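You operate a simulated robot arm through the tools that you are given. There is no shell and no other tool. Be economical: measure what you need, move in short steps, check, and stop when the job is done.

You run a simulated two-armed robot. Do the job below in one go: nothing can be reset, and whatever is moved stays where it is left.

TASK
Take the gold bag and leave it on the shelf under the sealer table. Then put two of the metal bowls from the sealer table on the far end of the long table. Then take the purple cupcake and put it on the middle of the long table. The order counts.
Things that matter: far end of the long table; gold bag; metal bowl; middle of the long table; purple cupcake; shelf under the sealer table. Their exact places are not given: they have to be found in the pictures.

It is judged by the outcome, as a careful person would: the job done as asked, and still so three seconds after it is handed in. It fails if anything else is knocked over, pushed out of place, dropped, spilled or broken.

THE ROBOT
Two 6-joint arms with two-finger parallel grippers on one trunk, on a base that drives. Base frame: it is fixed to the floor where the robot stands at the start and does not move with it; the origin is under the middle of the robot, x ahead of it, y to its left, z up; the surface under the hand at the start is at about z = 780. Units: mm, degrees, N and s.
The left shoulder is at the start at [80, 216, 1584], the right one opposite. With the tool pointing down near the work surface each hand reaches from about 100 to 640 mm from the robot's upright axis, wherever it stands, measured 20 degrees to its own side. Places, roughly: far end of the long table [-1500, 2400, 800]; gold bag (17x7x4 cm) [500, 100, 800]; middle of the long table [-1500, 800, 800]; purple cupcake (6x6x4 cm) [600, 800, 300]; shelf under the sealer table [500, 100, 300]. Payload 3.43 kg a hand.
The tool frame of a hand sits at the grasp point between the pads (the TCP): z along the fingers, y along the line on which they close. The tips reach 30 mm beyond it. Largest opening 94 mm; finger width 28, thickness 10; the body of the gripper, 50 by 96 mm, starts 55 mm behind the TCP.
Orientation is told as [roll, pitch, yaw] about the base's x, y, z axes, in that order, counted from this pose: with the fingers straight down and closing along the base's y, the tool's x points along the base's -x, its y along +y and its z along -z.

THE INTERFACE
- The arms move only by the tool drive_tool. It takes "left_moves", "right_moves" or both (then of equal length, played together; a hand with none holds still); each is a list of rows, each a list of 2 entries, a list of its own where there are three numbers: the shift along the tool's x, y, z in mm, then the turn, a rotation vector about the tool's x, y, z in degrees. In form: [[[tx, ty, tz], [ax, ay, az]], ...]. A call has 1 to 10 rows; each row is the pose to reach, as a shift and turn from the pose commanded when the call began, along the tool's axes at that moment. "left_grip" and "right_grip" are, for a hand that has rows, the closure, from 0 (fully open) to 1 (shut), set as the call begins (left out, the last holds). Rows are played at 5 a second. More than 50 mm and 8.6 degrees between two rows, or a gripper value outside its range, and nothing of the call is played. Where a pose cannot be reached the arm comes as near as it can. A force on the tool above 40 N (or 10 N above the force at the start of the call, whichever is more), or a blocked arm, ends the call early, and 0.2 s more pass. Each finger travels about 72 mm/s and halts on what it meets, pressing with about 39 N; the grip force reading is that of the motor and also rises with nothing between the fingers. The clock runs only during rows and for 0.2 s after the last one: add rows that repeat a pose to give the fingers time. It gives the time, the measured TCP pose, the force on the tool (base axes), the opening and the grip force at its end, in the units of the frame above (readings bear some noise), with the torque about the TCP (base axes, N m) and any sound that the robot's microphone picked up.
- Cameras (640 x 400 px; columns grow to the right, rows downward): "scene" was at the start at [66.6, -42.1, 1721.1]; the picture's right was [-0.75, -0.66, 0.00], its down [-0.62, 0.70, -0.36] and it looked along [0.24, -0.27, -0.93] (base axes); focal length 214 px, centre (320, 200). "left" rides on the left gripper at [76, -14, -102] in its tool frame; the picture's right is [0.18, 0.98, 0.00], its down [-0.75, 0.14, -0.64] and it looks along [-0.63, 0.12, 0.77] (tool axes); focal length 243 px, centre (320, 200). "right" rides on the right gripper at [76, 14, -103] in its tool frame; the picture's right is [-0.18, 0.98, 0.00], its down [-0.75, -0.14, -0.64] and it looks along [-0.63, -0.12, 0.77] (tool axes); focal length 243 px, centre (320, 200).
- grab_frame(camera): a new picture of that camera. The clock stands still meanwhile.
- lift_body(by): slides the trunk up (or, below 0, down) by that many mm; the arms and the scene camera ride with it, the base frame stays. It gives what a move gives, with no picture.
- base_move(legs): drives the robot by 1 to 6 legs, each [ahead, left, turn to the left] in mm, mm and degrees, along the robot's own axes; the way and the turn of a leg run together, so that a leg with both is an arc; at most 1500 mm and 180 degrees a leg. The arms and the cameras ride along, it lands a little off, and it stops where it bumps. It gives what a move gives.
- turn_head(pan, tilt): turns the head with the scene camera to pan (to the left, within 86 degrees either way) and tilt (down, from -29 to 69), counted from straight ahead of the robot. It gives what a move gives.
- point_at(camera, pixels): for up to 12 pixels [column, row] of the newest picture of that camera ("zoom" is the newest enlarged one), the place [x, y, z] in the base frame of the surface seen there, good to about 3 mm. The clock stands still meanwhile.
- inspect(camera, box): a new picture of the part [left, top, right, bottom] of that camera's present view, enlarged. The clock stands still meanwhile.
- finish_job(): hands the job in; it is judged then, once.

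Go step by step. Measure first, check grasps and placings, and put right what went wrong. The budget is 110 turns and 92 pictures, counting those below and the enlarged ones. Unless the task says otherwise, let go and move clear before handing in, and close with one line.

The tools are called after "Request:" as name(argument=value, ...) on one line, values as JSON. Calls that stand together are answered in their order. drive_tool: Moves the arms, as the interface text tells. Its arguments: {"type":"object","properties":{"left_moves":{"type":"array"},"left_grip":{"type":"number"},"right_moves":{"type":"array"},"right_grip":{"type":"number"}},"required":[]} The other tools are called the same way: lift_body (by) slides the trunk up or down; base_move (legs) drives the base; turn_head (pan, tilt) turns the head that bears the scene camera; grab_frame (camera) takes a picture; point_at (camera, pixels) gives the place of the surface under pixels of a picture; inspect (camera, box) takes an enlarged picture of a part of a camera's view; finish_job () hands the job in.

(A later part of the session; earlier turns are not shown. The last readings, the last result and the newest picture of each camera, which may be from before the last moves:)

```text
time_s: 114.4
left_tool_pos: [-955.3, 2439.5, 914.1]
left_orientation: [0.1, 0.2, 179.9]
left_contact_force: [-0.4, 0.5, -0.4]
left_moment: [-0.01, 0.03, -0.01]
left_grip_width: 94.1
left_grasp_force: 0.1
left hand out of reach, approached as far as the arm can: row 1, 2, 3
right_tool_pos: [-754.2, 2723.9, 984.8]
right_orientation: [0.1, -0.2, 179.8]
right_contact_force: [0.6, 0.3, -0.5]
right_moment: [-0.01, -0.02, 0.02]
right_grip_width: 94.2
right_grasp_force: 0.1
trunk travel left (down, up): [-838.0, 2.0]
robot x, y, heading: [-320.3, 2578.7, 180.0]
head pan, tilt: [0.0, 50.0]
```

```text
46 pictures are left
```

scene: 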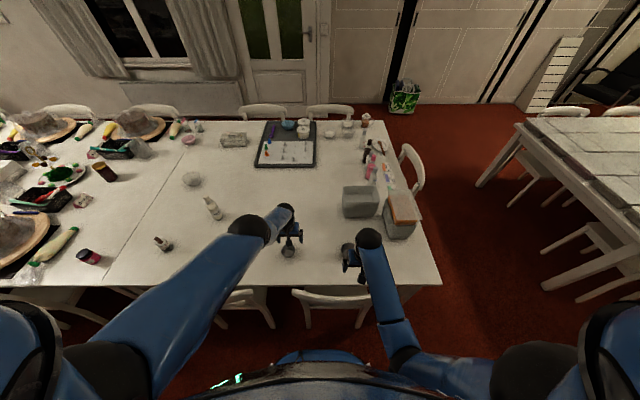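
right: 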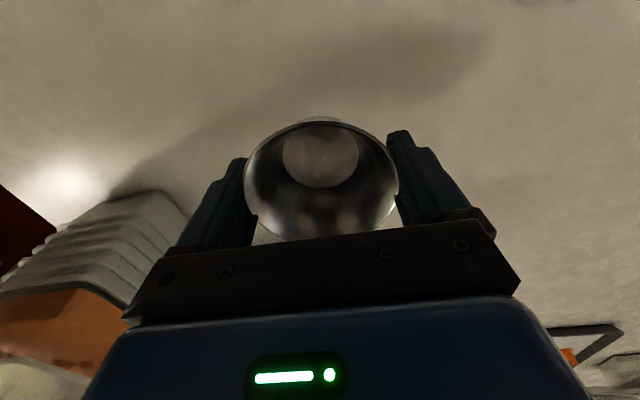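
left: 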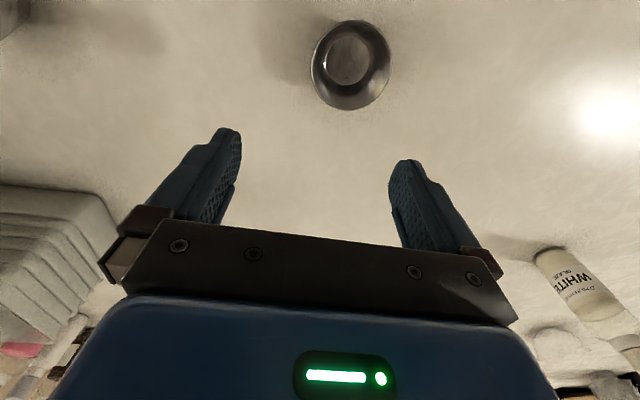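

Left is clear above the bowl (tips ≈ 884 vs rim 788). Retracting it straight back.

Request:
drive_tool(left_moves=[[[30, 0, 0], [0, 0, 0]], [[60, 0, 0], [0, 0, 0]], [[100, 0, 0], [0, 0, 0]], [[140, 0, -10], [0, 0, 0]], [[180, 0, -20], [0, 0, 0]], [[180, 0, -20], [0, 0, 0]]])

Request:
grab_frame(camera="scene")

```text
time_s: 115.8
left_tool_pos: [-884.1, 2462.7, 833.9]
left_orientation: [0.0, 0.1, 179.9]
left_contact_force: [-0.4, -0.2, -0.1]
left_moment: [-0.01, 0.04, 0.01]
left_grip_width: 94.0
left_grasp_force: 0.2
left hand out of reach, approached as far as the arm can: row 1, 2, 3, 4, 5, 6
right_tool_pos: [-752.8, 2724.0, 986.3]
right_orientation: [0.1, -0.3, 179.8]
right_contact_force: [-0.3, 0.2, -0.2]
right_moment: [0.01, 0.03, 0.0]
right_grip_width: 93.5
right_grasp_force: 0.1
trunk travel left (down, up): [-838.0, 2.0]
robot x, y, heading: [-317.5, 2579.9, 180.0]
head pan, tilt: [0.0, 50.0]
```

```text
45 pictures are left
```

scene: 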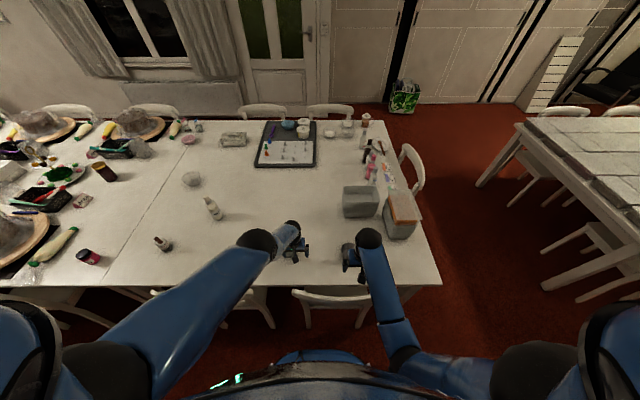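

The left arm appears stuck fully straight (singular), so commands slide along its reach sphere. I'll push it up and outward, with a forward tilt so that the elbow/wrist bends out of the singularity.

Request:
drive_tool(left_moves=[[[-40, 0, -15], [0, 0, 0]], [[-80, 0, -30], [0, 0, 0]], [[-120, 0, -45], [0, 0, 0]], [[-160, 0, -60], [0, 0, 0]], [[-200, 0, -75], [0, 0, 0]]])

Request:
drive_tool(left_moves=[[[0, 0, 0], [0, -8, 0]], [[0, 0, 0], [0, -16, 0]], [[0, 0, 0], [0, -24, 0]], [[0, 0, 0], [0, -32, 0]], [[0, 0, 0], [0, -40, 0]]])

Request:
grab_frame(camera="scene")

```text
time_s: 117.0
left_tool_pos: [-973.7, 2452.2, 940.8]
left_orientation: [-0.1, 0.2, 179.9]
left_contact_force: [0.3, -0.9, -0.2]
left_moment: [-0.02, 0.03, 0.02]
left_grip_width: 94.2
left_grasp_force: 0.0
left hand out of reach, approached as far as the arm can: row 1, 2, 3, 4, 5
right_tool_pos: [-753.1, 2723.1, 985.7]
right_orientation: [0.1, -0.4, 179.8]
right_contact_force: [0.7, 0.5, 0.6]
right_moment: [-0.02, 0.02, -0.03]
right_grip_width: 94.2
right_grasp_force: 0.1
trunk travel left (down, up): [-838.0, 2.0]
robot x, y, heading: [-319.2, 2572.4, 180.1]
head pan, tilt: [0.0, 50.0]
```

```text
time_s: 118.2
left_tool_pos: [-974.5, 2454.4, 942.2]
left_orientation: [0.0, -40.1, 179.9]
left_contact_force: [-0.3, -0.2, 0.0]
left_moment: [0.0, 0.0, -0.01]
left_grip_width: 94.0
left_grasp_force: 0.1
right_tool_pos: [-751.7, 2723.3, 987.6]
right_orientation: [0.1, -0.3, 179.8]
right_contact_force: [0.0, 0.3, 0.0]
right_moment: [0.01, 0.0, 0.0]
right_grip_width: 94.0
right_grasp_force: 0.0
trunk travel left (down, up): [-838.0, 2.0]
robot x, y, heading: [-321.8, 2575.2, 180.0]
head pan, tilt: [0.0, 50.0]
```

```text
44 pictures are left
```

scene: 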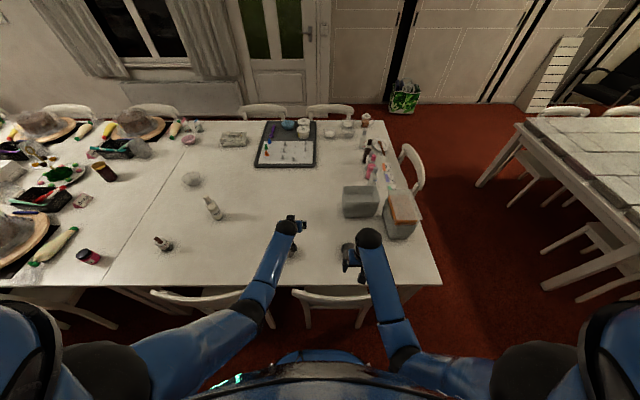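

That freed it: the elbow is bent again. Retracting the left hand back and up, keeping the 40° tilt.

Request:
drive_tool(left_moves=[[[24, 0, -29], [0, 0, 0]], [[48, 0, -58], [0, 0, 0]], [[72, 0, -87], [0, 0, 0]], [[96, 0, -116], [0, 0, 0]], [[120, 0, -144], [0, 0, 0]], [[143, 0, -172], [0, 0, 0]], [[143, 0, -172], [0, 0, 0]]])

Request:
grab_frame(camera="scene")

Request:
grab_frame(camera="left")

```text
time_s: 119.8
left_tool_pos: [-753.2, 2452.9, 980.7]
left_orientation: [0.1, -39.8, 179.8]
left_contact_force: [-0.1, -0.1, -0.1]
left_moment: [-0.07, 0.0, 0.0]
left_grip_width: 94.1
left_grasp_force: 0.0
right_tool_pos: [-750.9, 2723.5, 986.2]
right_orientation: [0.1, -0.3, 179.8]
right_contact_force: [0.0, -0.7, 0.2]
right_moment: [-0.03, -0.03, -0.02]
right_grip_width: 93.9
right_grasp_force: 0.1
trunk travel left (down, up): [-838.0, 2.0]
robot x, y, heading: [-320.4, 2578.4, 179.7]
head pan, tilt: [0.0, 50.0]
```

```text
43 pictures are left
```

scene: 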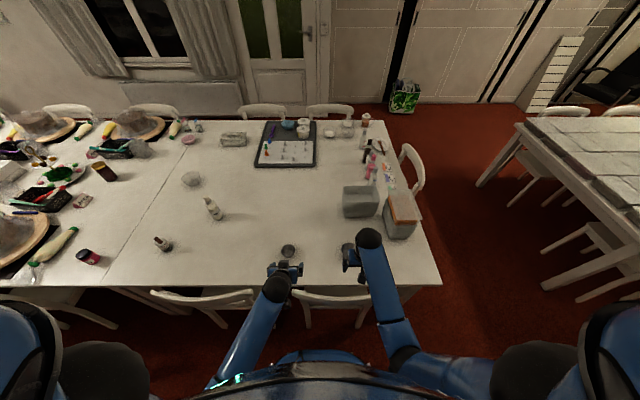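

```text
42 pictures are left
```

left: 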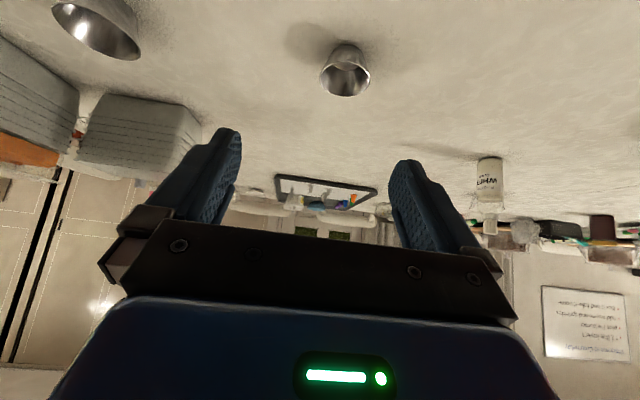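

Both bowls stand on the far end. Now back off, turn around to face the sealer table side, and travel back to the cupcakes.

Request:
base_move(legs=[[-85, 0, 0], [0, 0, -180], [0, -1000, 0]])

Request:
turn_head(pan=-40, tilt=45)

Request:
grab_frame(camera="scene")

```text
time_s: 133.0
left_tool_pos: [185.0, 1694.5, 979.6]
left_orientation: [0.0, -39.9, -0.8]
left_contact_force: [0.4, 0.4, 0.0]
left_moment: [0.03, 0.01, 0.01]
left_grip_width: 94.0
left_grasp_force: 0.0
right_tool_pos: [181.5, 1423.9, 986.3]
right_orientation: [-0.1, -0.4, -0.7]
right_contact_force: [0.3, -0.3, -0.1]
right_moment: [-0.02, -0.02, -0.01]
right_grip_width: 93.9
right_grasp_force: 0.0
trunk travel left (down, up): [-838.0, 2.0]
robot x, y, heading: [-249.5, 1577.9, -0.7]
head pan, tilt: [0.0, 50.0]
```

```text
time_s: 134.1
left_tool_pos: [184.0, 1693.5, 980.3]
left_orientation: [0.1, -39.9, -0.8]
left_contact_force: [0.0, 0.3, 0.3]
left_moment: [0.01, 0.03, 0.01]
left_grip_width: 94.0
left_grasp_force: 0.1
right_tool_pos: [178.9, 1424.3, 986.0]
right_orientation: [0.1, -0.3, -0.8]
right_contact_force: [-0.3, -0.6, 0.2]
right_moment: [-0.01, 0.0, 0.0]
right_grip_width: 94.2
right_grasp_force: 0.0
trunk travel left (down, up): [-838.0, 2.0]
robot x, y, heading: [-249.9, 1574.9, -0.5]
head pan, tilt: [-40.0, 45.0]
```

```text
41 pictures are left
```

scene: 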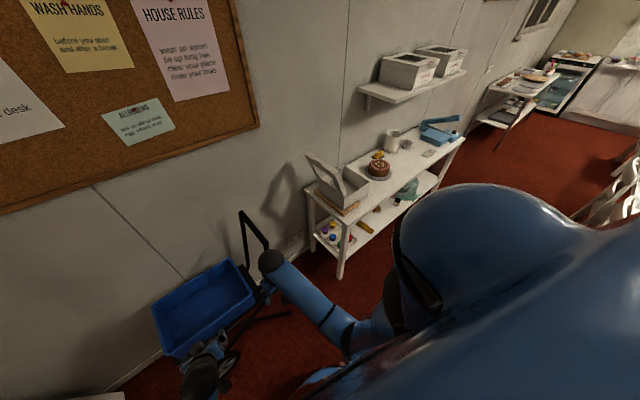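

The trolley is near the hands' path; measuring its handle (243,213), (268,255) and box corner (240,265).

Request:
point_at(camera="scene", pixels=[[242, 213], [265, 242], [240, 268], [160, 320], [250, 295], [230, 360], [340, 275], [345, 245], [320, 240], [309, 200]])

```text
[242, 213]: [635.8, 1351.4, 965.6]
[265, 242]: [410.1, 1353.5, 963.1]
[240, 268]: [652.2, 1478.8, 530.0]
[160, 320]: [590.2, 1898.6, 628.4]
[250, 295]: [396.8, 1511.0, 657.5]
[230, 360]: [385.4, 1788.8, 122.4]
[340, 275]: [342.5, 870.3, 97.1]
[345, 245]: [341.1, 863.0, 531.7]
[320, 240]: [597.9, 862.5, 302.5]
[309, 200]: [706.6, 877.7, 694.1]
```

Clearance is fine (handle at x≥390, hands at x≤215). Continue to in front of the cupcake tray and set heading ≈10°.

Request:
base_move(legs=[[0, -1130, 0], [-70, 0, 10.5]])

Request:
lift_body(by=-400)

Request:
lift_body(by=-180)

Request:
turn_head(pan=10, tilt=35)

Request:
grab_frame(camera="scene")

Request:
inspect(camera="scene", box=[240, 180, 400, 280])

```text
time_s: 140.5
left_tool_pos: [83.6, 658.7, 977.5]
left_orientation: [0.1, -39.5, 10.4]
left_contact_force: [0.2, 0.7, 0.1]
left_moment: [-0.02, 0.04, 0.04]
left_grip_width: 93.8
left_grasp_force: 0.0
right_tool_pos: [131.6, 392.3, 983.1]
right_orientation: [0.1, 0.1, 10.5]
right_contact_force: [0.1, 0.2, -0.4]
right_moment: [0.0, 0.06, 0.01]
right_grip_width: 94.0
right_grasp_force: 0.0
trunk travel left (down, up): [-838.0, 2.0]
robot x, y, heading: [-325.5, 455.7, 10.5]
head pan, tilt: [-40.0, 45.0]
```

```text
time_s: 144.3
left_tool_pos: [78.2, 657.8, 580.3]
left_orientation: [0.0, -39.9, 10.6]
left_contact_force: [-0.6, 0.2, 0.0]
left_moment: [-0.02, 0.0, 0.0]
left_grip_width: 93.9
left_grasp_force: 0.0
right_tool_pos: [125.7, 393.4, 586.2]
right_orientation: [0.0, -0.3, 10.7]
right_contact_force: [0.2, -0.5, -0.3]
right_moment: [0.01, -0.03, 0.01]
right_grip_width: 93.7
right_grasp_force: 0.2
trunk travel left (down, up): [-438.0, 402.0]
robot x, y, heading: [-323.6, 457.7, 10.6]
head pan, tilt: [-40.0, 45.0]
```

```text
time_s: 146.3
left_tool_pos: [76.9, 658.0, 401.4]
left_orientation: [0.0, -39.9, 10.6]
left_contact_force: [-0.5, 0.4, 0.6]
left_moment: [0.01, 0.0, 0.02]
left_grip_width: 93.9
left_grasp_force: 0.0
right_tool_pos: [125.5, 393.0, 407.1]
right_orientation: [0.1, -0.2, 10.6]
right_contact_force: [-0.1, -0.2, -0.7]
right_moment: [-0.01, 0.04, 0.0]
right_grip_width: 94.1
right_grasp_force: 0.0
trunk travel left (down, up): [-258.0, 582.0]
robot x, y, heading: [-326.8, 459.5, 10.6]
head pan, tilt: [-40.0, 45.0]
```

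```text
time_s: 147.5
left_tool_pos: [77.7, 658.8, 401.0]
left_orientation: [0.0, -40.0, 10.6]
left_contact_force: [0.1, -0.1, -0.5]
left_moment: [0.04, -0.03, 0.0]
left_grip_width: 94.1
left_grasp_force: 0.0
right_tool_pos: [125.5, 392.3, 406.0]
right_orientation: [0.1, -0.3, 10.5]
right_contact_force: [-0.1, 0.1, 0.2]
right_moment: [0.01, 0.01, 0.0]
right_grip_width: 93.9
right_grasp_force: 0.1
trunk travel left (down, up): [-258.0, 582.0]
robot x, y, heading: [-326.7, 454.0, 10.5]
head pan, tilt: [10.0, 35.0]
```

```text
40 pictures are left
```

scene: 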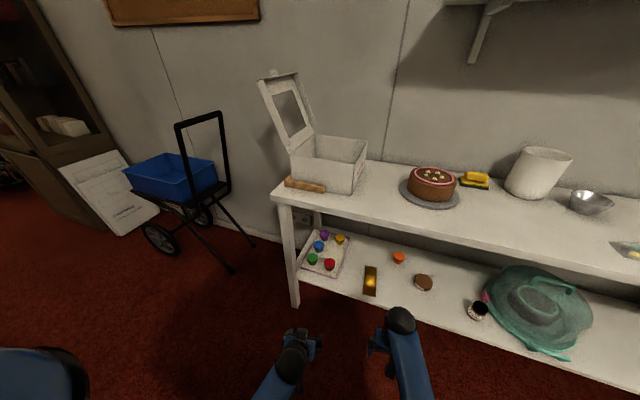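

```text
4.00 times, centred on (320, 230) of scene
```

zoom: 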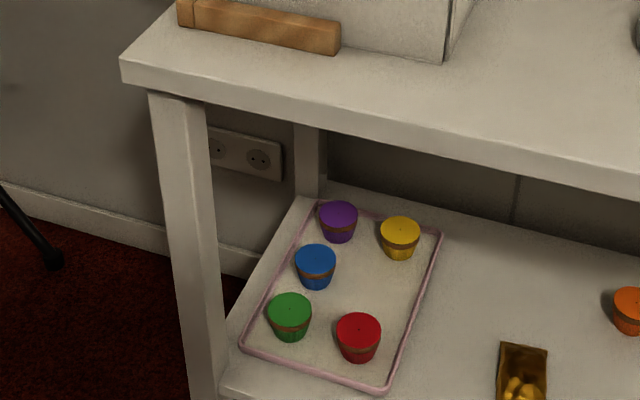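

The tray is fully visible: purple at zoom (338,217), with an empty slot in the middle right. Measuring purple, its neighbours and the leg.

Request:
point_at(camera="zoom", pixels=[[338, 212], [322, 212], [357, 212], [338, 205], [338, 227], [400, 230], [315, 258], [290, 308], [195, 250], [365, 275], [440, 235], [360, 330]])

Request:
drive_tool(left_moves=[[[0, 0, 0], [0, 5, 0]], [[0, 0, 0], [0, 10, 0]], [[0, 0, 0], [0, 15, 0]], [[0, 0, 0], [0, 20, 0]], [[0, 0, 0], [0, 20, 0]]], left_grip=0.13)

```text
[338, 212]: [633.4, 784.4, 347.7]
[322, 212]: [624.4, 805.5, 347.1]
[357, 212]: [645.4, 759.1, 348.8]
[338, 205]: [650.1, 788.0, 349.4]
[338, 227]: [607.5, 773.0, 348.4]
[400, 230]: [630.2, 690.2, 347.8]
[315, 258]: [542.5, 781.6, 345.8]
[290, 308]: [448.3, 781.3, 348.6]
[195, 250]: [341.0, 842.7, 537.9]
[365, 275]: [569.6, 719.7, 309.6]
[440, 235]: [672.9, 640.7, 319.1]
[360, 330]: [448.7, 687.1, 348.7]
```

```text
time_s: 148.7
left_tool_pos: [77.9, 658.0, 401.7]
left_orientation: [-0.1, -19.8, 10.6]
left_contact_force: [-0.3, 0.3, 0.2]
left_moment: [-0.05, 0.03, -0.03]
left_grip_width: 81.8
left_grasp_force: 0.1
right_tool_pos: [126.5, 392.6, 407.6]
right_orientation: [0.2, -0.2, 10.6]
right_contact_force: [-0.9, 0.1, -0.5]
right_moment: [0.01, 0.01, -0.01]
right_grip_width: 94.1
right_grasp_force: 0.1
trunk travel left (down, up): [-258.0, 582.0]
robot x, y, heading: [-325.1, 458.9, 10.6]
head pan, tilt: [10.0, 35.0]
```

Purple's centre is ≈(631,781), top z 348. Raising/extending the arm first, then lowering the trunk 200 so the reach is comfortable.

Request:
drive_tool(left_moves=[[[-39, 0, -25], [0, 0, 0]], [[-78, 0, -50], [0, 0, 0]], [[-117, 0, -75], [0, 0, 0]], [[-156, 0, -100], [0, 0, 0]], [[-195, 0, -125], [0, 0, 0]], [[-232, 0, -150], [0, 0, 0]], [[-232, 0, -150], [0, 0, 0]]])

Request:
lift_body(by=-200)

Request:
grab_frame(camera="left")

Request:
grab_frame(camera="scene")

```text
time_s: 150.3
left_tool_pos: [241.0, 689.1, 620.7]
left_orientation: [0.0, -20.0, 10.7]
left_contact_force: [-0.6, -0.1, -0.1]
left_moment: [0.02, -0.02, 0.0]
left_grip_width: 81.8
left_grasp_force: 0.1
right_tool_pos: [124.8, 391.6, 406.2]
right_orientation: [0.1, -0.2, 10.6]
right_contact_force: [0.3, 0.6, 0.8]
right_moment: [0.01, -0.01, 0.0]
right_grip_width: 93.9
right_grasp_force: 0.1
trunk travel left (down, up): [-258.0, 582.0]
robot x, y, heading: [-328.6, 455.6, 10.5]
head pan, tilt: [10.0, 35.0]
```

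```text
time_s: 152.5
left_tool_pos: [241.5, 689.1, 421.2]
left_orientation: [-0.1, -20.0, 10.6]
left_contact_force: [-0.1, 0.2, 0.9]
left_moment: [0.0, -0.02, -0.01]
left_grip_width: 81.9
left_grasp_force: 0.1
right_tool_pos: [126.2, 393.4, 206.6]
right_orientation: [0.0, -0.2, 10.6]
right_contact_force: [0.7, -0.2, 0.2]
right_moment: [-0.04, -0.01, 0.0]
right_grip_width: 94.1
right_grasp_force: 0.1
trunk travel left (down, up): [-58.0, 782.0]
robot x, y, heading: [-328.5, 459.3, 10.5]
head pan, tilt: [10.0, 35.0]
```

```text
38 pictures are left
```

left: 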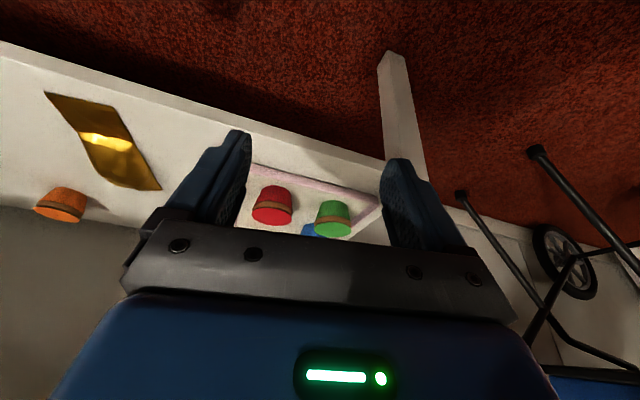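

```text
37 pictures are left
```

scene: 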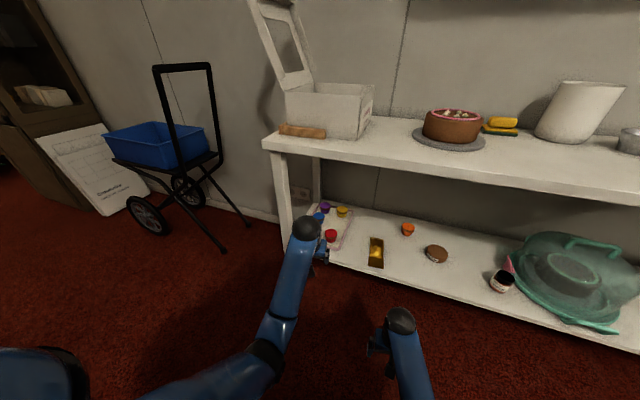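

The right hand hangs low and would meet the shelf; retract it first. Also measure the left wrist/forearm tops against the 755 underside.

Request:
point_at(camera="scene", pixels=[[306, 222], [300, 245], [292, 275], [285, 305], [265, 350], [288, 190], [330, 145]])

Request:
drive_tool(right_moves=[[[40, 0, -15], [0, 0, 0]], [[80, 0, -30], [0, 0, 0]], [[120, 0, -45], [0, 0, 0]], [[160, 0, -60], [0, 0, 0]], [[200, 0, -70], [0, 0, 0]], [[230, 0, -80], [0, 0, 0]], [[230, 0, -80], [0, 0, 0]]])

```text
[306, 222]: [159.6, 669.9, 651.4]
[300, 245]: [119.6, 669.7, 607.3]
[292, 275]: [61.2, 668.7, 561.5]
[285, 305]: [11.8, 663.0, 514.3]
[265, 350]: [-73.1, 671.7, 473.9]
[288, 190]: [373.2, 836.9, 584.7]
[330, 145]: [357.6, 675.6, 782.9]
```

```text
time_s: 153.4
left_tool_pos: [240.1, 688.3, 420.8]
left_orientation: [0.0, -20.0, 10.6]
left_contact_force: [0.1, 0.1, 0.1]
left_moment: [0.01, -0.02, -0.01]
left_grip_width: 82.0
left_grasp_force: 0.0
right_tool_pos: [1.6, 367.6, 258.1]
right_orientation: [-0.1, -2.2, 9.1]
right_contact_force: [4.7, 0.4, -2.0]
right_moment: [-0.09, 0.02, -0.24]
right_grip_width: 93.6
right_grasp_force: 0.0
trunk travel left (down, up): [-58.0, 782.0]
robot x, y, heading: [-328.3, 451.3, 10.7]
head pan, tilt: [10.0, 35.0]
stopped in row 4 (right hand): the force on the tool passed its limit at 106 N (the readings are from after the stop); the commanded pose is now the measured one
```

The right hand bumped the robot's own base; raise it first, then retract.

Request:
drive_tool(right_moves=[[[-10, 0, -20], [0, 0, 0]], [[-10, 0, -60], [0, 0, 0]], [[-10, 0, -100], [0, 0, 0]], [[-10, 0, -140], [0, 0, 0]], [[20, 0, -165], [0, 0, 0]], [[55, 0, -170], [0, 0, 0]], [[80, 0, -170], [0, 0, 0]]])

Request:
turn_head(pan=-10, tilt=60)

Request:
grab_frame(camera="scene")

```text
time_s: 154.5
left_tool_pos: [240.4, 687.9, 421.5]
left_orientation: [0.0, -20.0, 10.6]
left_contact_force: [-1.1, 0.2, -0.4]
left_moment: [-0.01, 0.0, 0.0]
left_grip_width: 81.7
left_grasp_force: 0.0
right_tool_pos: [-4.5, 361.8, 282.4]
right_orientation: [0.1, -4.0, 8.1]
right_contact_force: [5.7, 1.0, -4.4]
right_moment: [-0.22, -0.16, -0.29]
right_grip_width: 93.7
right_grasp_force: 0.1
right hand out of reach, approached as far as the arm can: row 2, 3, 4, 5
trunk travel left (down, up): [-58.0, 782.0]
robot x, y, heading: [-324.2, 453.1, 10.4]
head pan, tilt: [10.0, 35.0]
stopped in row 5 (right hand): the force on the tool passed its limit at 110 N (the readings are from after the stop); the commanded pose is now the measured one
```

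```text
time_s: 155.4
left_tool_pos: [241.8, 689.0, 419.9]
left_orientation: [0.0, -20.0, 10.6]
left_contact_force: [0.4, -0.5, 0.0]
left_moment: [0.01, 0.01, -0.03]
left_grip_width: 81.8
left_grasp_force: 0.1
right_tool_pos: [-5.7, 361.7, 282.1]
right_orientation: [0.2, -4.0, 8.1]
right_contact_force: [8.3, 1.1, -1.6]
right_moment: [-0.08, -0.16, -0.44]
right_grip_width: 93.7
right_grasp_force: 0.1
trunk travel left (down, up): [-58.0, 782.0]
robot x, y, heading: [-327.1, 458.1, 10.6]
head pan, tilt: [-10.0, 60.0]
```

```text
36 pictures are left
```

scene: 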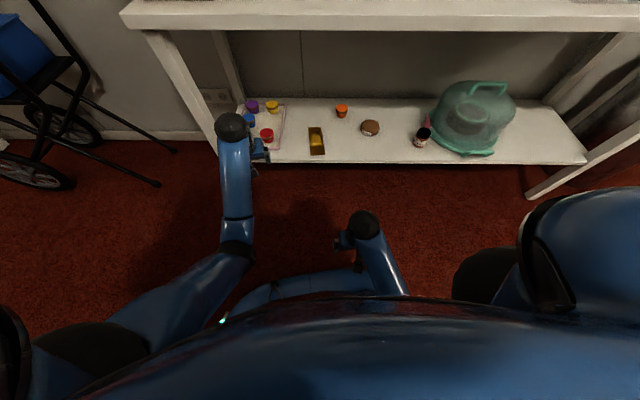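

Right arm is folded against its limit near the base. Nudge it forward, raise the trunk 100 mm (both hands rise), then re-tuck it.

Request:
drive_tool(right_moves=[[[-15, 0, 0], [0, 0, 0]], [[-30, 0, 0], [0, 0, 0]]])

Request:
lift_body(by=110)

Request:
drive_tool(left_moves=[[[10, 0, 28], [0, 0, 0]], [[20, 0, 56], [0, 0, 0]], [[30, 0, 82], [0, 0, 0]], [[34, 0, 94], [0, 0, 0]]], right_moves=[[[20, 0, 0], [0, 1, 0]], [[40, 0, 0], [0, 2, 0]], [[60, 0, 0], [0, 3, 0]], [[75, 0, 0], [0, 4, 0]]])

Request:
grab_frame(camera="scene")

```text
time_s: 156.0
left_tool_pos: [240.7, 688.7, 421.2]
left_orientation: [0.0, -19.9, 10.6]
left_contact_force: [0.8, -0.3, 0.2]
left_moment: [-0.02, -0.01, 0.03]
left_grip_width: 81.8
left_grasp_force: 0.1
right_tool_pos: [25.6, 366.0, 283.6]
right_orientation: [0.2, -3.9, 8.3]
right_contact_force: [0.3, -0.3, -0.1]
right_moment: [0.0, 0.01, 0.0]
right_grip_width: 93.7
right_grasp_force: 0.0
trunk travel left (down, up): [-58.0, 782.0]
robot x, y, heading: [-327.8, 456.2, 10.7]
head pan, tilt: [-10.0, 60.0]
```

```text
time_s: 157.4
left_tool_pos: [240.2, 689.7, 531.4]
left_orientation: [0.0, -20.0, 10.7]
left_contact_force: [-0.9, 0.2, -0.7]
left_moment: [-0.01, 0.0, -0.02]
left_grip_width: 81.7
left_grasp_force: 0.0
right_tool_pos: [23.6, 364.0, 394.7]
right_orientation: [0.2, -4.0, 8.2]
right_contact_force: [-0.2, 0.3, 0.7]
right_moment: [-0.01, 0.01, -0.04]
right_grip_width: 94.3
right_grasp_force: 0.0
trunk travel left (down, up): [-168.0, 672.0]
robot x, y, heading: [-328.3, 457.2, 10.8]
head pan, tilt: [-10.0, 60.0]
```

```text
time_s: 158.4
left_tool_pos: [240.2, 689.2, 431.1]
left_orientation: [0.0, -20.1, 10.6]
left_contact_force: [0.2, 0.4, -0.2]
left_moment: [0.0, 0.01, -0.02]
left_grip_width: 81.8
left_grasp_force: 0.1
right_tool_pos: [-48.7, 353.2, 389.0]
right_orientation: [0.2, 0.0, 8.2]
right_contact_force: [-0.1, 0.3, -0.1]
right_moment: [0.0, -0.02, 0.0]
right_grip_width: 94.1
right_grasp_force: 0.0
trunk travel left (down, up): [-168.0, 672.0]
robot x, y, heading: [-329.4, 458.4, 10.7]
head pan, tilt: [-10.0, 60.0]
```

```text
35 pictures are left
```

scene: 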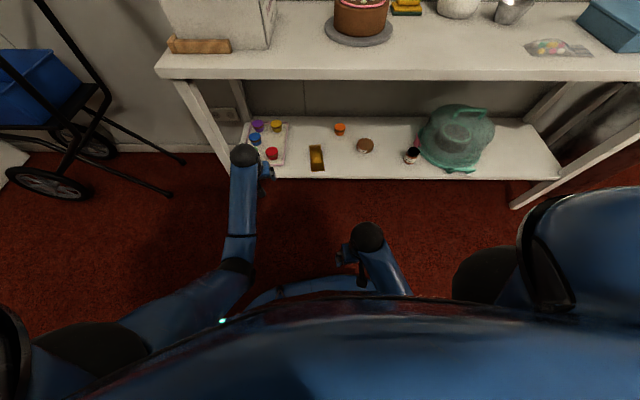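

Everything tucked. Driving in 300 mm with the left hand above the cupcakes (tips ≈ z 398).

Request:
base_move(legs=[[295, 0, 0]])

Request:
grab_frame(camera="left")

```text
time_s: 160.4
left_tool_pos: [528.7, 745.6, 430.4]
left_orientation: [0.0, -20.0, 10.8]
left_contact_force: [0.1, 0.4, 0.6]
left_moment: [-0.01, 0.0, -0.01]
left_grip_width: 81.7
left_grasp_force: 0.2
right_tool_pos: [240.0, 409.5, 388.9]
right_orientation: [0.2, 0.1, 8.4]
right_contact_force: [0.4, 0.3, 0.2]
right_moment: [-0.01, -0.01, -0.04]
right_grip_width: 94.0
right_grasp_force: 0.1
trunk travel left (down, up): [-168.0, 672.0]
robot x, y, heading: [-37.6, 511.0, 10.8]
head pan, tilt: [-10.0, 60.0]
```

```text
34 pictures are left
```

left: 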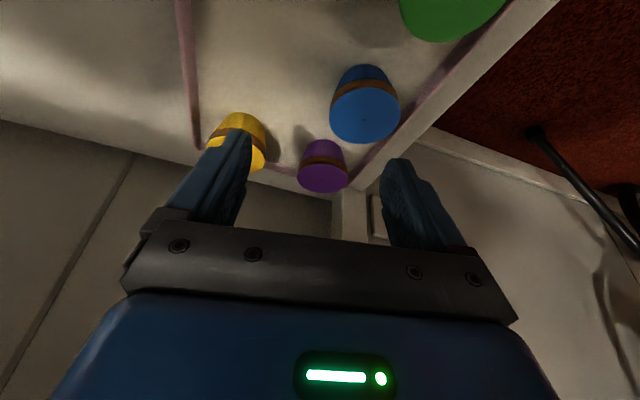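

Request:
point_at(camera="left", pixels=[[323, 180], [300, 174], [347, 176], [323, 190], [325, 168], [365, 115], [255, 155], [260, 130], [345, 215]])

```text
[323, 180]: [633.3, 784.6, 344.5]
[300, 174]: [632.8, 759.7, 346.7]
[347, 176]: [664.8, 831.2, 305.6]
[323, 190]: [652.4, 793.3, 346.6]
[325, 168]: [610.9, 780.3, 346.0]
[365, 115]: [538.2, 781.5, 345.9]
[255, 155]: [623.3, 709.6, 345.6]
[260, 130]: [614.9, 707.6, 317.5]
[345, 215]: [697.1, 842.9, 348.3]
```

Purple centre (631,785). Move over it at the present height, then down to z≈358 and look.

Request:
drive_tool(left_moves=[[[-34, 7, 12], [0, 0, 0]], [[-68, 13, 25], [0, 0, 0]], [[-101, 20, 37], [0, 0, 0]], [[-89, 20, 70], [0, 0, 0]], [[-77, 20, 103], [0, 0, 0]], [[-77, 20, 103], [0, 0, 0]]])

Request:
grab_frame(camera="left")

```text
time_s: 161.8
left_tool_pos: [629.5, 785.7, 358.6]
left_orientation: [0.0, -20.1, 10.9]
left_contact_force: [-0.9, -0.9, -0.2]
left_moment: [0.04, 0.02, -0.02]
left_grip_width: 82.0
left_grasp_force: 0.0
right_tool_pos: [239.4, 407.3, 389.8]
right_orientation: [0.3, 0.0, 8.4]
right_contact_force: [-0.2, 0.2, 0.5]
right_moment: [0.01, 0.01, -0.02]
right_grip_width: 93.9
right_grasp_force: 0.0
trunk travel left (down, up): [-168.0, 672.0]
robot x, y, heading: [-36.4, 508.4, 11.0]
head pan, tilt: [-10.0, 60.0]
```

```text
33 pictures are left
```

left: 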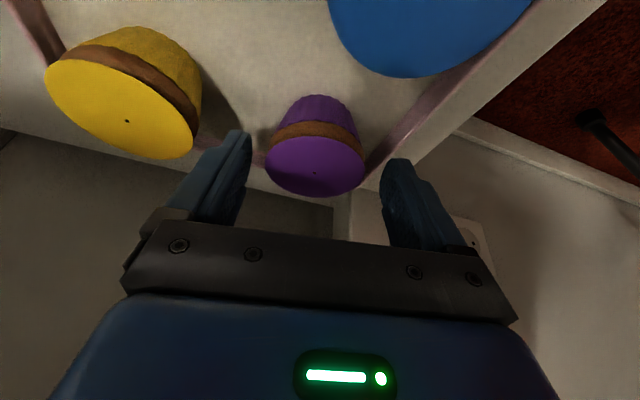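

Purple is centred between the fingers. Lower 16 mm and close.

Request:
drive_tool(left_moves=[[[3, 0, 8], [0, 0, 0]], [[5.5, 0, 15], [0, 0, 0]], [[5.5, 0, 15], [0, 0, 0]]])

Request:
drive_tool(left_moves=[[[0, 0, 0], [0, 0, 0]], [[0, 0, 0], [0, 0, 0]], [[0, 0, 0], [0, 0, 0]], [[0, 0, 0], [0, 0, 0]]], left_grip=1)

Request:
lift_body(by=75)

Request:
grab_frame(camera="left")

```text
time_s: 162.6
left_tool_pos: [630.8, 785.9, 348.7]
left_orientation: [0.1, -20.6, 10.8]
left_contact_force: [-3.1, 0.0, 18.7]
left_moment: [0.9, 0.29, 0.14]
left_grip_width: 82.1
left_grasp_force: 0.3
right_tool_pos: [238.7, 407.8, 389.5]
right_orientation: [0.1, -0.3, 8.2]
right_contact_force: [-0.2, -0.1, 0.4]
right_moment: [-0.01, 0.0, -0.01]
right_grip_width: 93.8
right_grasp_force: 0.1
trunk travel left (down, up): [-168.0, 672.0]
robot x, y, heading: [-38.0, 511.5, 10.9]
head pan, tilt: [-10.0, 60.0]
```

```text
time_s: 163.6
left_tool_pos: [630.2, 784.1, 348.3]
left_orientation: [0.1, -20.4, 10.7]
left_contact_force: [0.0, 10.4, 26.3]
left_moment: [1.25, 0.13, -0.09]
left_grip_width: 54.4
left_grasp_force: 39.1
right_tool_pos: [239.0, 409.5, 390.6]
right_orientation: [0.2, -0.1, 8.5]
right_contact_force: [-0.6, -0.2, -0.3]
right_moment: [-0.01, 0.02, -0.01]
right_grip_width: 94.1
right_grasp_force: 0.0
trunk travel left (down, up): [-168.0, 672.0]
robot x, y, heading: [-38.1, 513.2, 10.7]
head pan, tilt: [-10.0, 60.0]
```

```text
time_s: 164.8
left_tool_pos: [628.7, 784.8, 418.5]
left_orientation: [0.1, -20.0, 10.8]
left_contact_force: [0.3, 0.4, 0.2]
left_moment: [0.01, 0.02, 0.03]
left_grip_width: 54.1
left_grasp_force: 39.3
right_tool_pos: [239.6, 408.4, 464.6]
right_orientation: [0.1, 0.0, 8.4]
right_contact_force: [0.3, 0.1, 0.1]
right_moment: [-0.02, 0.03, 0.03]
right_grip_width: 94.1
right_grasp_force: 0.0
trunk travel left (down, up): [-243.0, 596.0]
robot x, y, heading: [-40.3, 516.1, 10.7]
head pan, tilt: [-10.0, 60.0]
```

```text
32 pictures are left
```

left: 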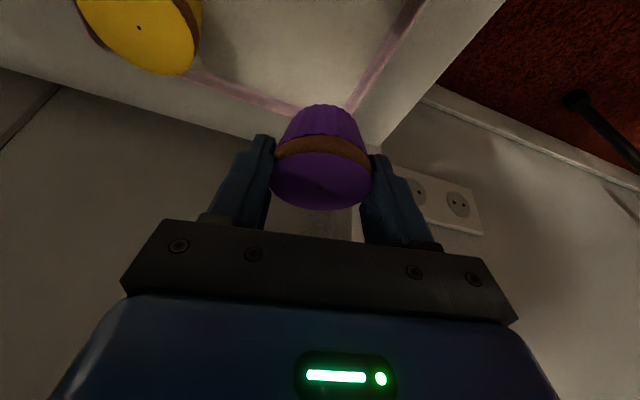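

The purple cupcake is held (54 mm). Backing out and retracting the arm.

Request:
base_move(legs=[[-300, 0, 0]])

Request:
drive_tool(left_moves=[[[42, 0, -15], [0, 0, 0]], [[84, 0, -31], [0, 0, 0]], [[126, 0, -46], [0, 0, 0]], [[160, 0, -58], [0, 0, 0]], [[160, 0, -58], [0, 0, 0]]])

Request:
lift_body(by=400)

Request:
lift_body(by=150)

Request:
turn_head(pan=0, tilt=55)

Request:
grab_frame(camera="scene")

```text
time_s: 166.8
left_tool_pos: [339.2, 732.8, 419.2]
left_orientation: [0.0, -20.0, 11.1]
left_contact_force: [0.5, -0.2, -0.5]
left_moment: [0.04, -0.02, 0.02]
left_grip_width: 54.4
left_grasp_force: 39.1
right_tool_pos: [-49.2, 353.9, 464.1]
right_orientation: [0.2, -0.1, 8.8]
right_contact_force: [0.0, 0.5, 0.3]
right_moment: [0.02, 0.02, 0.0]
right_grip_width: 93.8
right_grasp_force: 0.1
trunk travel left (down, up): [-243.0, 596.0]
robot x, y, heading: [-328.5, 460.0, 10.9]
head pan, tilt: [-10.0, 60.0]
```

```text
time_s: 168.0
left_tool_pos: [173.1, 700.6, 419.5]
left_orientation: [0.0, -20.0, 11.0]
left_contact_force: [0.3, -0.1, -0.5]
left_moment: [0.0, 0.01, 0.01]
left_grip_width: 54.4
left_grasp_force: 38.6
right_tool_pos: [-48.9, 353.8, 464.3]
right_orientation: [0.2, -0.1, 8.8]
right_contact_force: [0.0, -0.5, -0.5]
right_moment: [0.0, 0.01, 0.04]
right_grip_width: 93.9
right_grasp_force: 0.1
trunk travel left (down, up): [-243.0, 596.0]
robot x, y, heading: [-325.2, 458.0, 11.0]
head pan, tilt: [-10.0, 60.0]
```

```text
time_s: 171.8
left_tool_pos: [173.8, 701.2, 819.2]
left_orientation: [0.0, -20.0, 11.1]
left_contact_force: [-0.3, 0.2, -0.8]
left_moment: [0.0, 0.0, -0.02]
left_grip_width: 54.6
left_grasp_force: 39.1
right_tool_pos: [-48.4, 354.0, 865.4]
right_orientation: [0.2, 0.0, 8.7]
right_contact_force: [-0.1, -1.0, 0.2]
right_moment: [0.01, 0.0, -0.01]
right_grip_width: 93.7
right_grasp_force: 0.1
trunk travel left (down, up): [-643.0, 197.0]
robot x, y, heading: [-329.7, 456.9, 11.1]
head pan, tilt: [-10.0, 60.0]
```

```text
time_s: 173.6
left_tool_pos: [173.2, 701.0, 967.9]
left_orientation: [0.0, -20.0, 11.2]
left_contact_force: [-0.3, 0.1, -0.8]
left_moment: [0.01, -0.03, -0.01]
left_grip_width: 54.0
left_grasp_force: 38.9
right_tool_pos: [-48.6, 354.9, 1013.7]
right_orientation: [0.2, -0.1, 8.6]
right_contact_force: [0.1, 0.0, -0.2]
right_moment: [-0.02, 0.01, 0.0]
right_grip_width: 93.6
right_grasp_force: 0.0
trunk travel left (down, up): [-793.0, 47.0]
robot x, y, heading: [-325.2, 457.5, 11.0]
head pan, tilt: [-10.0, 60.0]
```

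```text
time_s: 174.3
left_tool_pos: [173.8, 700.5, 968.7]
left_orientation: [-0.1, -20.0, 11.1]
left_contact_force: [-0.2, -0.2, -0.7]
left_moment: [0.01, -0.01, -0.03]
left_grip_width: 54.3
left_grasp_force: 39.5
right_tool_pos: [-49.1, 355.5, 1013.5]
right_orientation: [0.2, 0.0, 8.8]
right_contact_force: [-0.3, -0.4, -0.5]
right_moment: [0.01, -0.01, 0.01]
right_grip_width: 94.0
right_grasp_force: 0.1
trunk travel left (down, up): [-793.0, 47.0]
robot x, y, heading: [-325.9, 456.9, 11.2]
head pan, tilt: [0.0, 55.0]
```

```text
31 pictures are left
```

scene: 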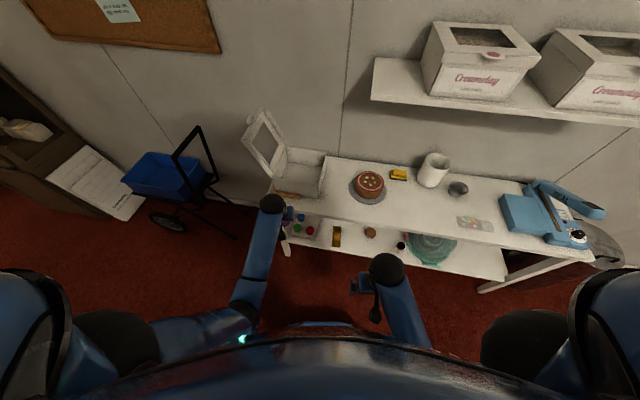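

Next: shift to the corridor centre at y≈800 and turn around to face the long table's middle.

Request:
base_move(legs=[[110, 330, -11], [0, 0, -180]])

Request:
turn_head(pan=0, tilt=45)

Request:
grab_frame(camera="scene")

```text
time_s: 183.9
left_tool_pos: [-793.2, 662.0, 968.4]
left_orientation: [0.0, -20.0, 178.4]
left_contact_force: [0.4, -0.6, -0.4]
left_moment: [0.0, 0.01, 0.0]
left_grip_width: 54.0
left_grasp_force: 38.9
right_tool_pos: [-501.1, 952.8, 1014.6]
right_orientation: [0.2, -0.1, 176.1]
right_contact_force: [1.1, 0.1, 0.3]
right_moment: [-0.02, 0.01, -0.04]
right_grip_width: 94.1
right_grasp_force: 0.0
trunk travel left (down, up): [-793.0, 47.0]
robot x, y, heading: [-247.5, 795.6, 178.6]
head pan, tilt: [0.0, 55.0]
```

```text
time_s: 184.7
left_tool_pos: [-792.9, 661.8, 970.0]
left_orientation: [0.0, -19.9, 178.6]
left_contact_force: [0.3, 0.2, -0.6]
left_moment: [-0.03, 0.0, 0.0]
left_grip_width: 54.2
left_grasp_force: 38.8
right_tool_pos: [-501.2, 950.9, 1014.9]
right_orientation: [0.1, 0.0, 176.1]
right_contact_force: [0.2, -1.0, 0.5]
right_moment: [-0.02, 0.01, 0.01]
right_grip_width: 94.1
right_grasp_force: 0.1
trunk travel left (down, up): [-793.0, 47.0]
robot x, y, heading: [-246.9, 793.9, 178.7]
head pan, tilt: [0.0, 45.0]
```

```text
30 pictures are left
```

scene: 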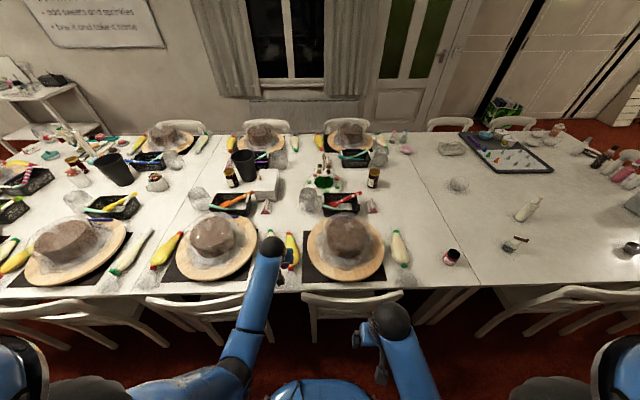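

Looking for a free spot in the middle of the table; zooming on it.

Request:
inspect(camera="scene", box=[180, 130, 480, 300])

Request:
point_at(camera="scene", pixels=[[395, 210], [400, 180], [290, 205], [285, 190], [380, 145], [420, 250], [440, 200], [372, 205], [310, 285], [300, 180], [345, 240], [420, 280]])

```text
2.13 times, centred on (330, 215) of scene
```

zoom: 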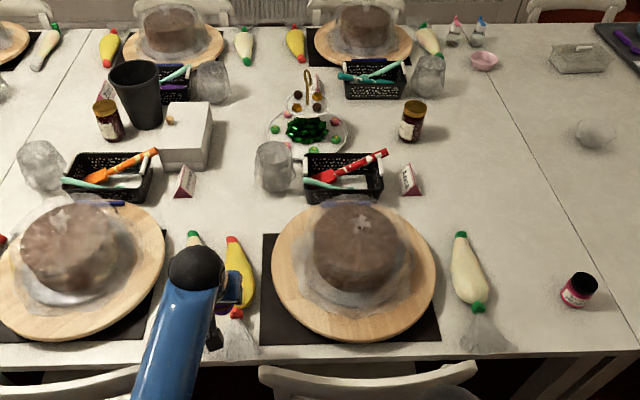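

```text
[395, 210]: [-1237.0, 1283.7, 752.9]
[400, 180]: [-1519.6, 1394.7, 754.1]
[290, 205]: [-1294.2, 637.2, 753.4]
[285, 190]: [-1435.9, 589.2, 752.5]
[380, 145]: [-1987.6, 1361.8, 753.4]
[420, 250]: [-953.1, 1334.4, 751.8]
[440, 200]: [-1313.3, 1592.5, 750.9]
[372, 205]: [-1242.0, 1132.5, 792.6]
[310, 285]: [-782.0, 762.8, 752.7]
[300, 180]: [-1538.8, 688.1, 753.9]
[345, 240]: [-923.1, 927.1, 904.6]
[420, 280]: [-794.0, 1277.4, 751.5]
```

Candidate free spot is at zoom (232,205), between the card (185,180), the glass (275,165) and the squeeze bags (232,240). Measuring it, plus chairs.

Request:
point_at(camera="zoom", pixels=[[232, 205], [205, 205], [255, 210], [235, 180], [185, 185], [272, 185], [232, 240], [192, 235], [240, 280], [240, 150], [265, 235], [165, 235]])

Request:
point_at(camera="scene", pixels=[[350, 295], [400, 293], [315, 300], [200, 300], [240, 298], [355, 310], [320, 340], [210, 240], [290, 262], [293, 238]])

```text
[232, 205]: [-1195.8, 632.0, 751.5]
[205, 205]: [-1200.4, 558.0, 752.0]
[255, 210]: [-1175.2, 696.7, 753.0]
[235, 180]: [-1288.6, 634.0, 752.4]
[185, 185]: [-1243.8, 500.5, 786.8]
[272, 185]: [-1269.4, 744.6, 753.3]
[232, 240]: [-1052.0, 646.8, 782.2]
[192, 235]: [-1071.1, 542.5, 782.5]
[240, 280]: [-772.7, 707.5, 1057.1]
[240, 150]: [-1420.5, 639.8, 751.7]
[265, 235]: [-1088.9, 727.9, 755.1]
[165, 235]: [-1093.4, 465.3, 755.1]
```

```text
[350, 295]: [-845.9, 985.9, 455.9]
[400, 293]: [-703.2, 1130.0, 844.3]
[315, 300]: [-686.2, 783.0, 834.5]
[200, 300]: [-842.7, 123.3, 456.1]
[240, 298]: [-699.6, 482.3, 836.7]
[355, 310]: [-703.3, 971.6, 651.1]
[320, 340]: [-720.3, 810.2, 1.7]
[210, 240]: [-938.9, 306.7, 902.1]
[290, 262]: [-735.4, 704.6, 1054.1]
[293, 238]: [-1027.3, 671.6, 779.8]
```

The free spot is about (−1190,635), ringed by card, glass and squeeze bags at ≥100 mm. To reach it I'll raise the hand relative to the trunk, lower the trunk, then extend over the gap between chairs.

Request:
drive_tool(left_moves=[[[-22, 7, -37], [0, 0, 0]], [[-45, 14, -74], [0, 0, 0]], [[-68, 21, -112], [0, 0, 0]], [[-91, 28, -149], [0, 0, 0]], [[-114, 36, -187], [0, 0, 0]], [[-137, 43, -224], [0, 0, 0]], [[-159, 50, -261], [0, 0, 0]], [[-159, 50, -261], [0, 0, 0]]])

Request:
base_move(legs=[[0, 0, 1.4], [0, -25, 0]])

Request:
lift_body(by=-320)

Request:
grab_frame(camera="scene")

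```text
time_s: 186.4
left_tool_pos: [-909.7, 616.5, 1208.1]
left_orientation: [0.0, -20.2, 178.5]
left_contact_force: [-0.6, -0.4, 0.5]
left_moment: [-0.01, -0.02, -0.03]
left_grip_width: 53.9
left_grasp_force: 38.4
left hand out of reach, approached as far as the arm can: row 5, 6, 7, 8
right_tool_pos: [-500.5, 951.8, 1014.7]
right_orientation: [0.1, 0.0, 176.1]
right_contact_force: [0.0, 0.1, 0.5]
right_moment: [-0.02, -0.02, 0.0]
right_grip_width: 94.0
right_grasp_force: 0.1
trunk travel left (down, up): [-793.0, 47.0]
robot x, y, heading: [-249.7, 793.3, 178.5]
head pan, tilt: [0.0, 45.0]
```

```text
time_s: 187.6
left_tool_pos: [-904.2, 617.3, 1205.6]
left_orientation: [-0.3, -20.3, -179.8]
left_contact_force: [0.1, -1.1, -1.2]
left_moment: [0.04, 0.02, -0.01]
left_grip_width: 54.2
left_grasp_force: 39.0
right_tool_pos: [-505.6, 964.9, 1016.1]
right_orientation: [-0.3, -0.1, 177.6]
right_contact_force: [0.2, -0.7, 0.6]
right_moment: [0.07, -0.01, -0.02]
right_grip_width: 94.3
right_grasp_force: 0.2
trunk travel left (down, up): [-793.0, 47.0]
robot x, y, heading: [-252.2, 817.6, -180.0]
head pan, tilt: [0.0, 45.0]
```

```text
time_s: 190.8
left_tool_pos: [-904.4, 623.8, 887.6]
left_orientation: [-0.1, -20.2, -179.9]
left_contact_force: [0.4, -0.1, -0.2]
left_moment: [0.03, -0.01, -0.04]
left_grip_width: 53.8
left_grasp_force: 39.0
right_tool_pos: [-503.9, 970.2, 695.0]
right_orientation: [0.3, 0.0, 177.5]
right_contact_force: [-0.6, -0.7, 0.3]
right_moment: [-0.01, 0.01, -0.02]
right_grip_width: 94.0
right_grasp_force: 0.1
trunk travel left (down, up): [-473.0, 367.0]
robot x, y, heading: [-250.5, 818.9, -180.3]
head pan, tilt: [0.0, 45.0]
```

```text
28 pictures are left
```

scene: 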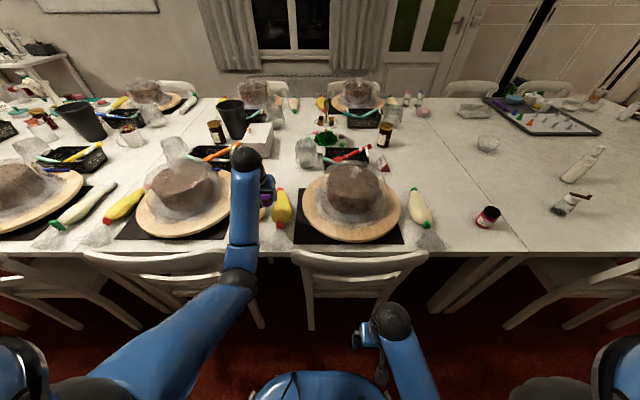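

Hand is at z 888 over the gap. Drive 90 mm closer, then extend the arm 185 mm forward at this height.

Request:
base_move(legs=[[88, 0, 0]])

Request:
drive_tool(left_moves=[[[-42, 0, 15], [0, 0, 0]], [[-84, 0, 31], [0, 0, 0]], [[-126, 0, 46], [0, 0, 0]], [[-174, 0, 63], [0, 0, 0]], [[-174, 0, 63], [0, 0, 0]]])

Request:
grab_frame(camera="left")

Request:
grab_frame(camera="scene")

```text
time_s: 191.9
left_tool_pos: [-992.0, 621.7, 888.0]
left_orientation: [-0.1, -20.2, -179.8]
left_contact_force: [0.3, -0.5, 0.3]
left_moment: [-0.03, 0.0, 0.0]
left_grip_width: 53.9
left_grasp_force: 38.6
right_tool_pos: [-592.8, 968.5, 694.4]
right_orientation: [0.2, -0.1, 177.7]
right_contact_force: [0.3, 0.1, 0.0]
right_moment: [0.02, 0.01, 0.0]
right_grip_width: 94.1
right_grasp_force: 0.1
trunk travel left (down, up): [-473.0, 367.0]
robot x, y, heading: [-339.9, 816.2, -179.6]
head pan, tilt: [0.0, 45.0]
```

```text
refused: row 4 steps farther than a row can; nothing moved
```

```text
27 pictures are left
```

left: 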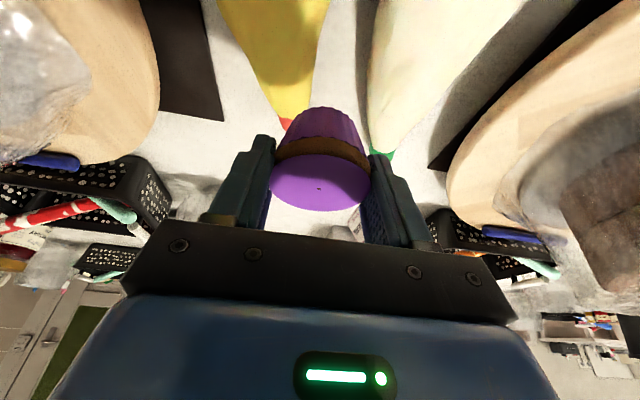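

```text
26 pictures are left
```

scene: 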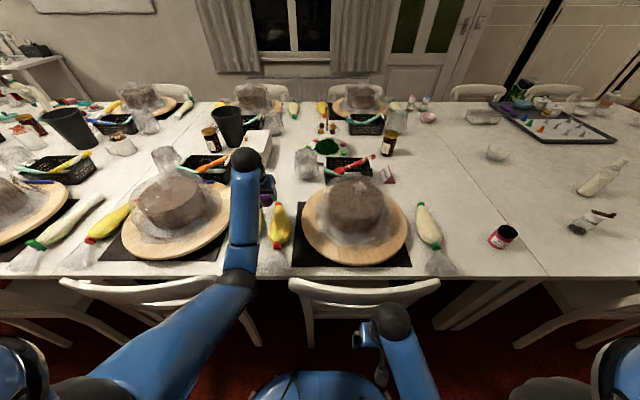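

The hand sits above the bag tips with clear table ahead. Extending with smaller rows.

Request:
drive_tool(left_moves=[[[-38, 0, 14], [0, 0, 0]], [[-76, 0, 28], [0, 0, 0]], [[-114, 0, 42], [0, 0, 0]], [[-146, 0, 53], [0, 0, 0]], [[-174, 0, 63], [0, 0, 0]], [[-174, 0, 63], [0, 0, 0]]])

Request:
grab_frame(camera="left")

Request:
grab_frame(camera="scene")

```text
time_s: 193.3
left_tool_pos: [-1169.0, 622.7, 892.2]
left_orientation: [-0.1, -20.2, -179.8]
left_contact_force: [-0.9, -0.4, 0.2]
left_moment: [0.0, -0.01, -0.01]
left_grip_width: 54.1
left_grasp_force: 38.6
left hand out of reach, approached as far as the arm can: row 5, 6
right_tool_pos: [-591.9, 969.3, 694.1]
right_orientation: [0.1, 0.0, 177.9]
right_contact_force: [-0.3, -0.3, 0.4]
right_moment: [0.0, 0.0, -0.01]
right_grip_width: 93.9
right_grasp_force: 0.2
trunk travel left (down, up): [-473.0, 367.0]
robot x, y, heading: [-337.6, 821.1, -179.8]
head pan, tilt: [0.0, 45.0]
```

```text
25 pictures are left
```

left: 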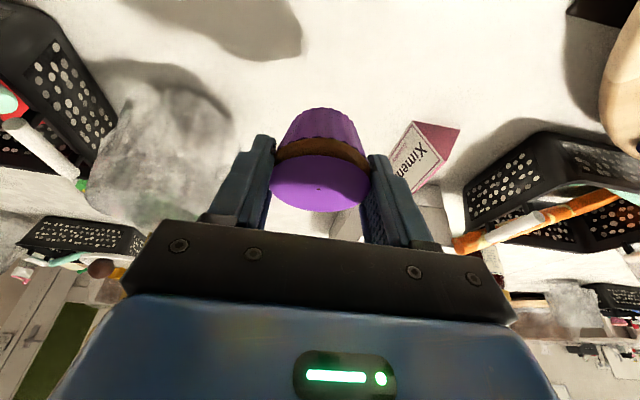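

```text
24 pictures are left
```

scene: 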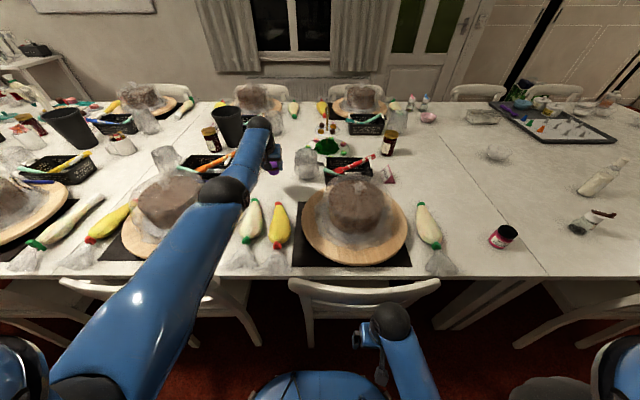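

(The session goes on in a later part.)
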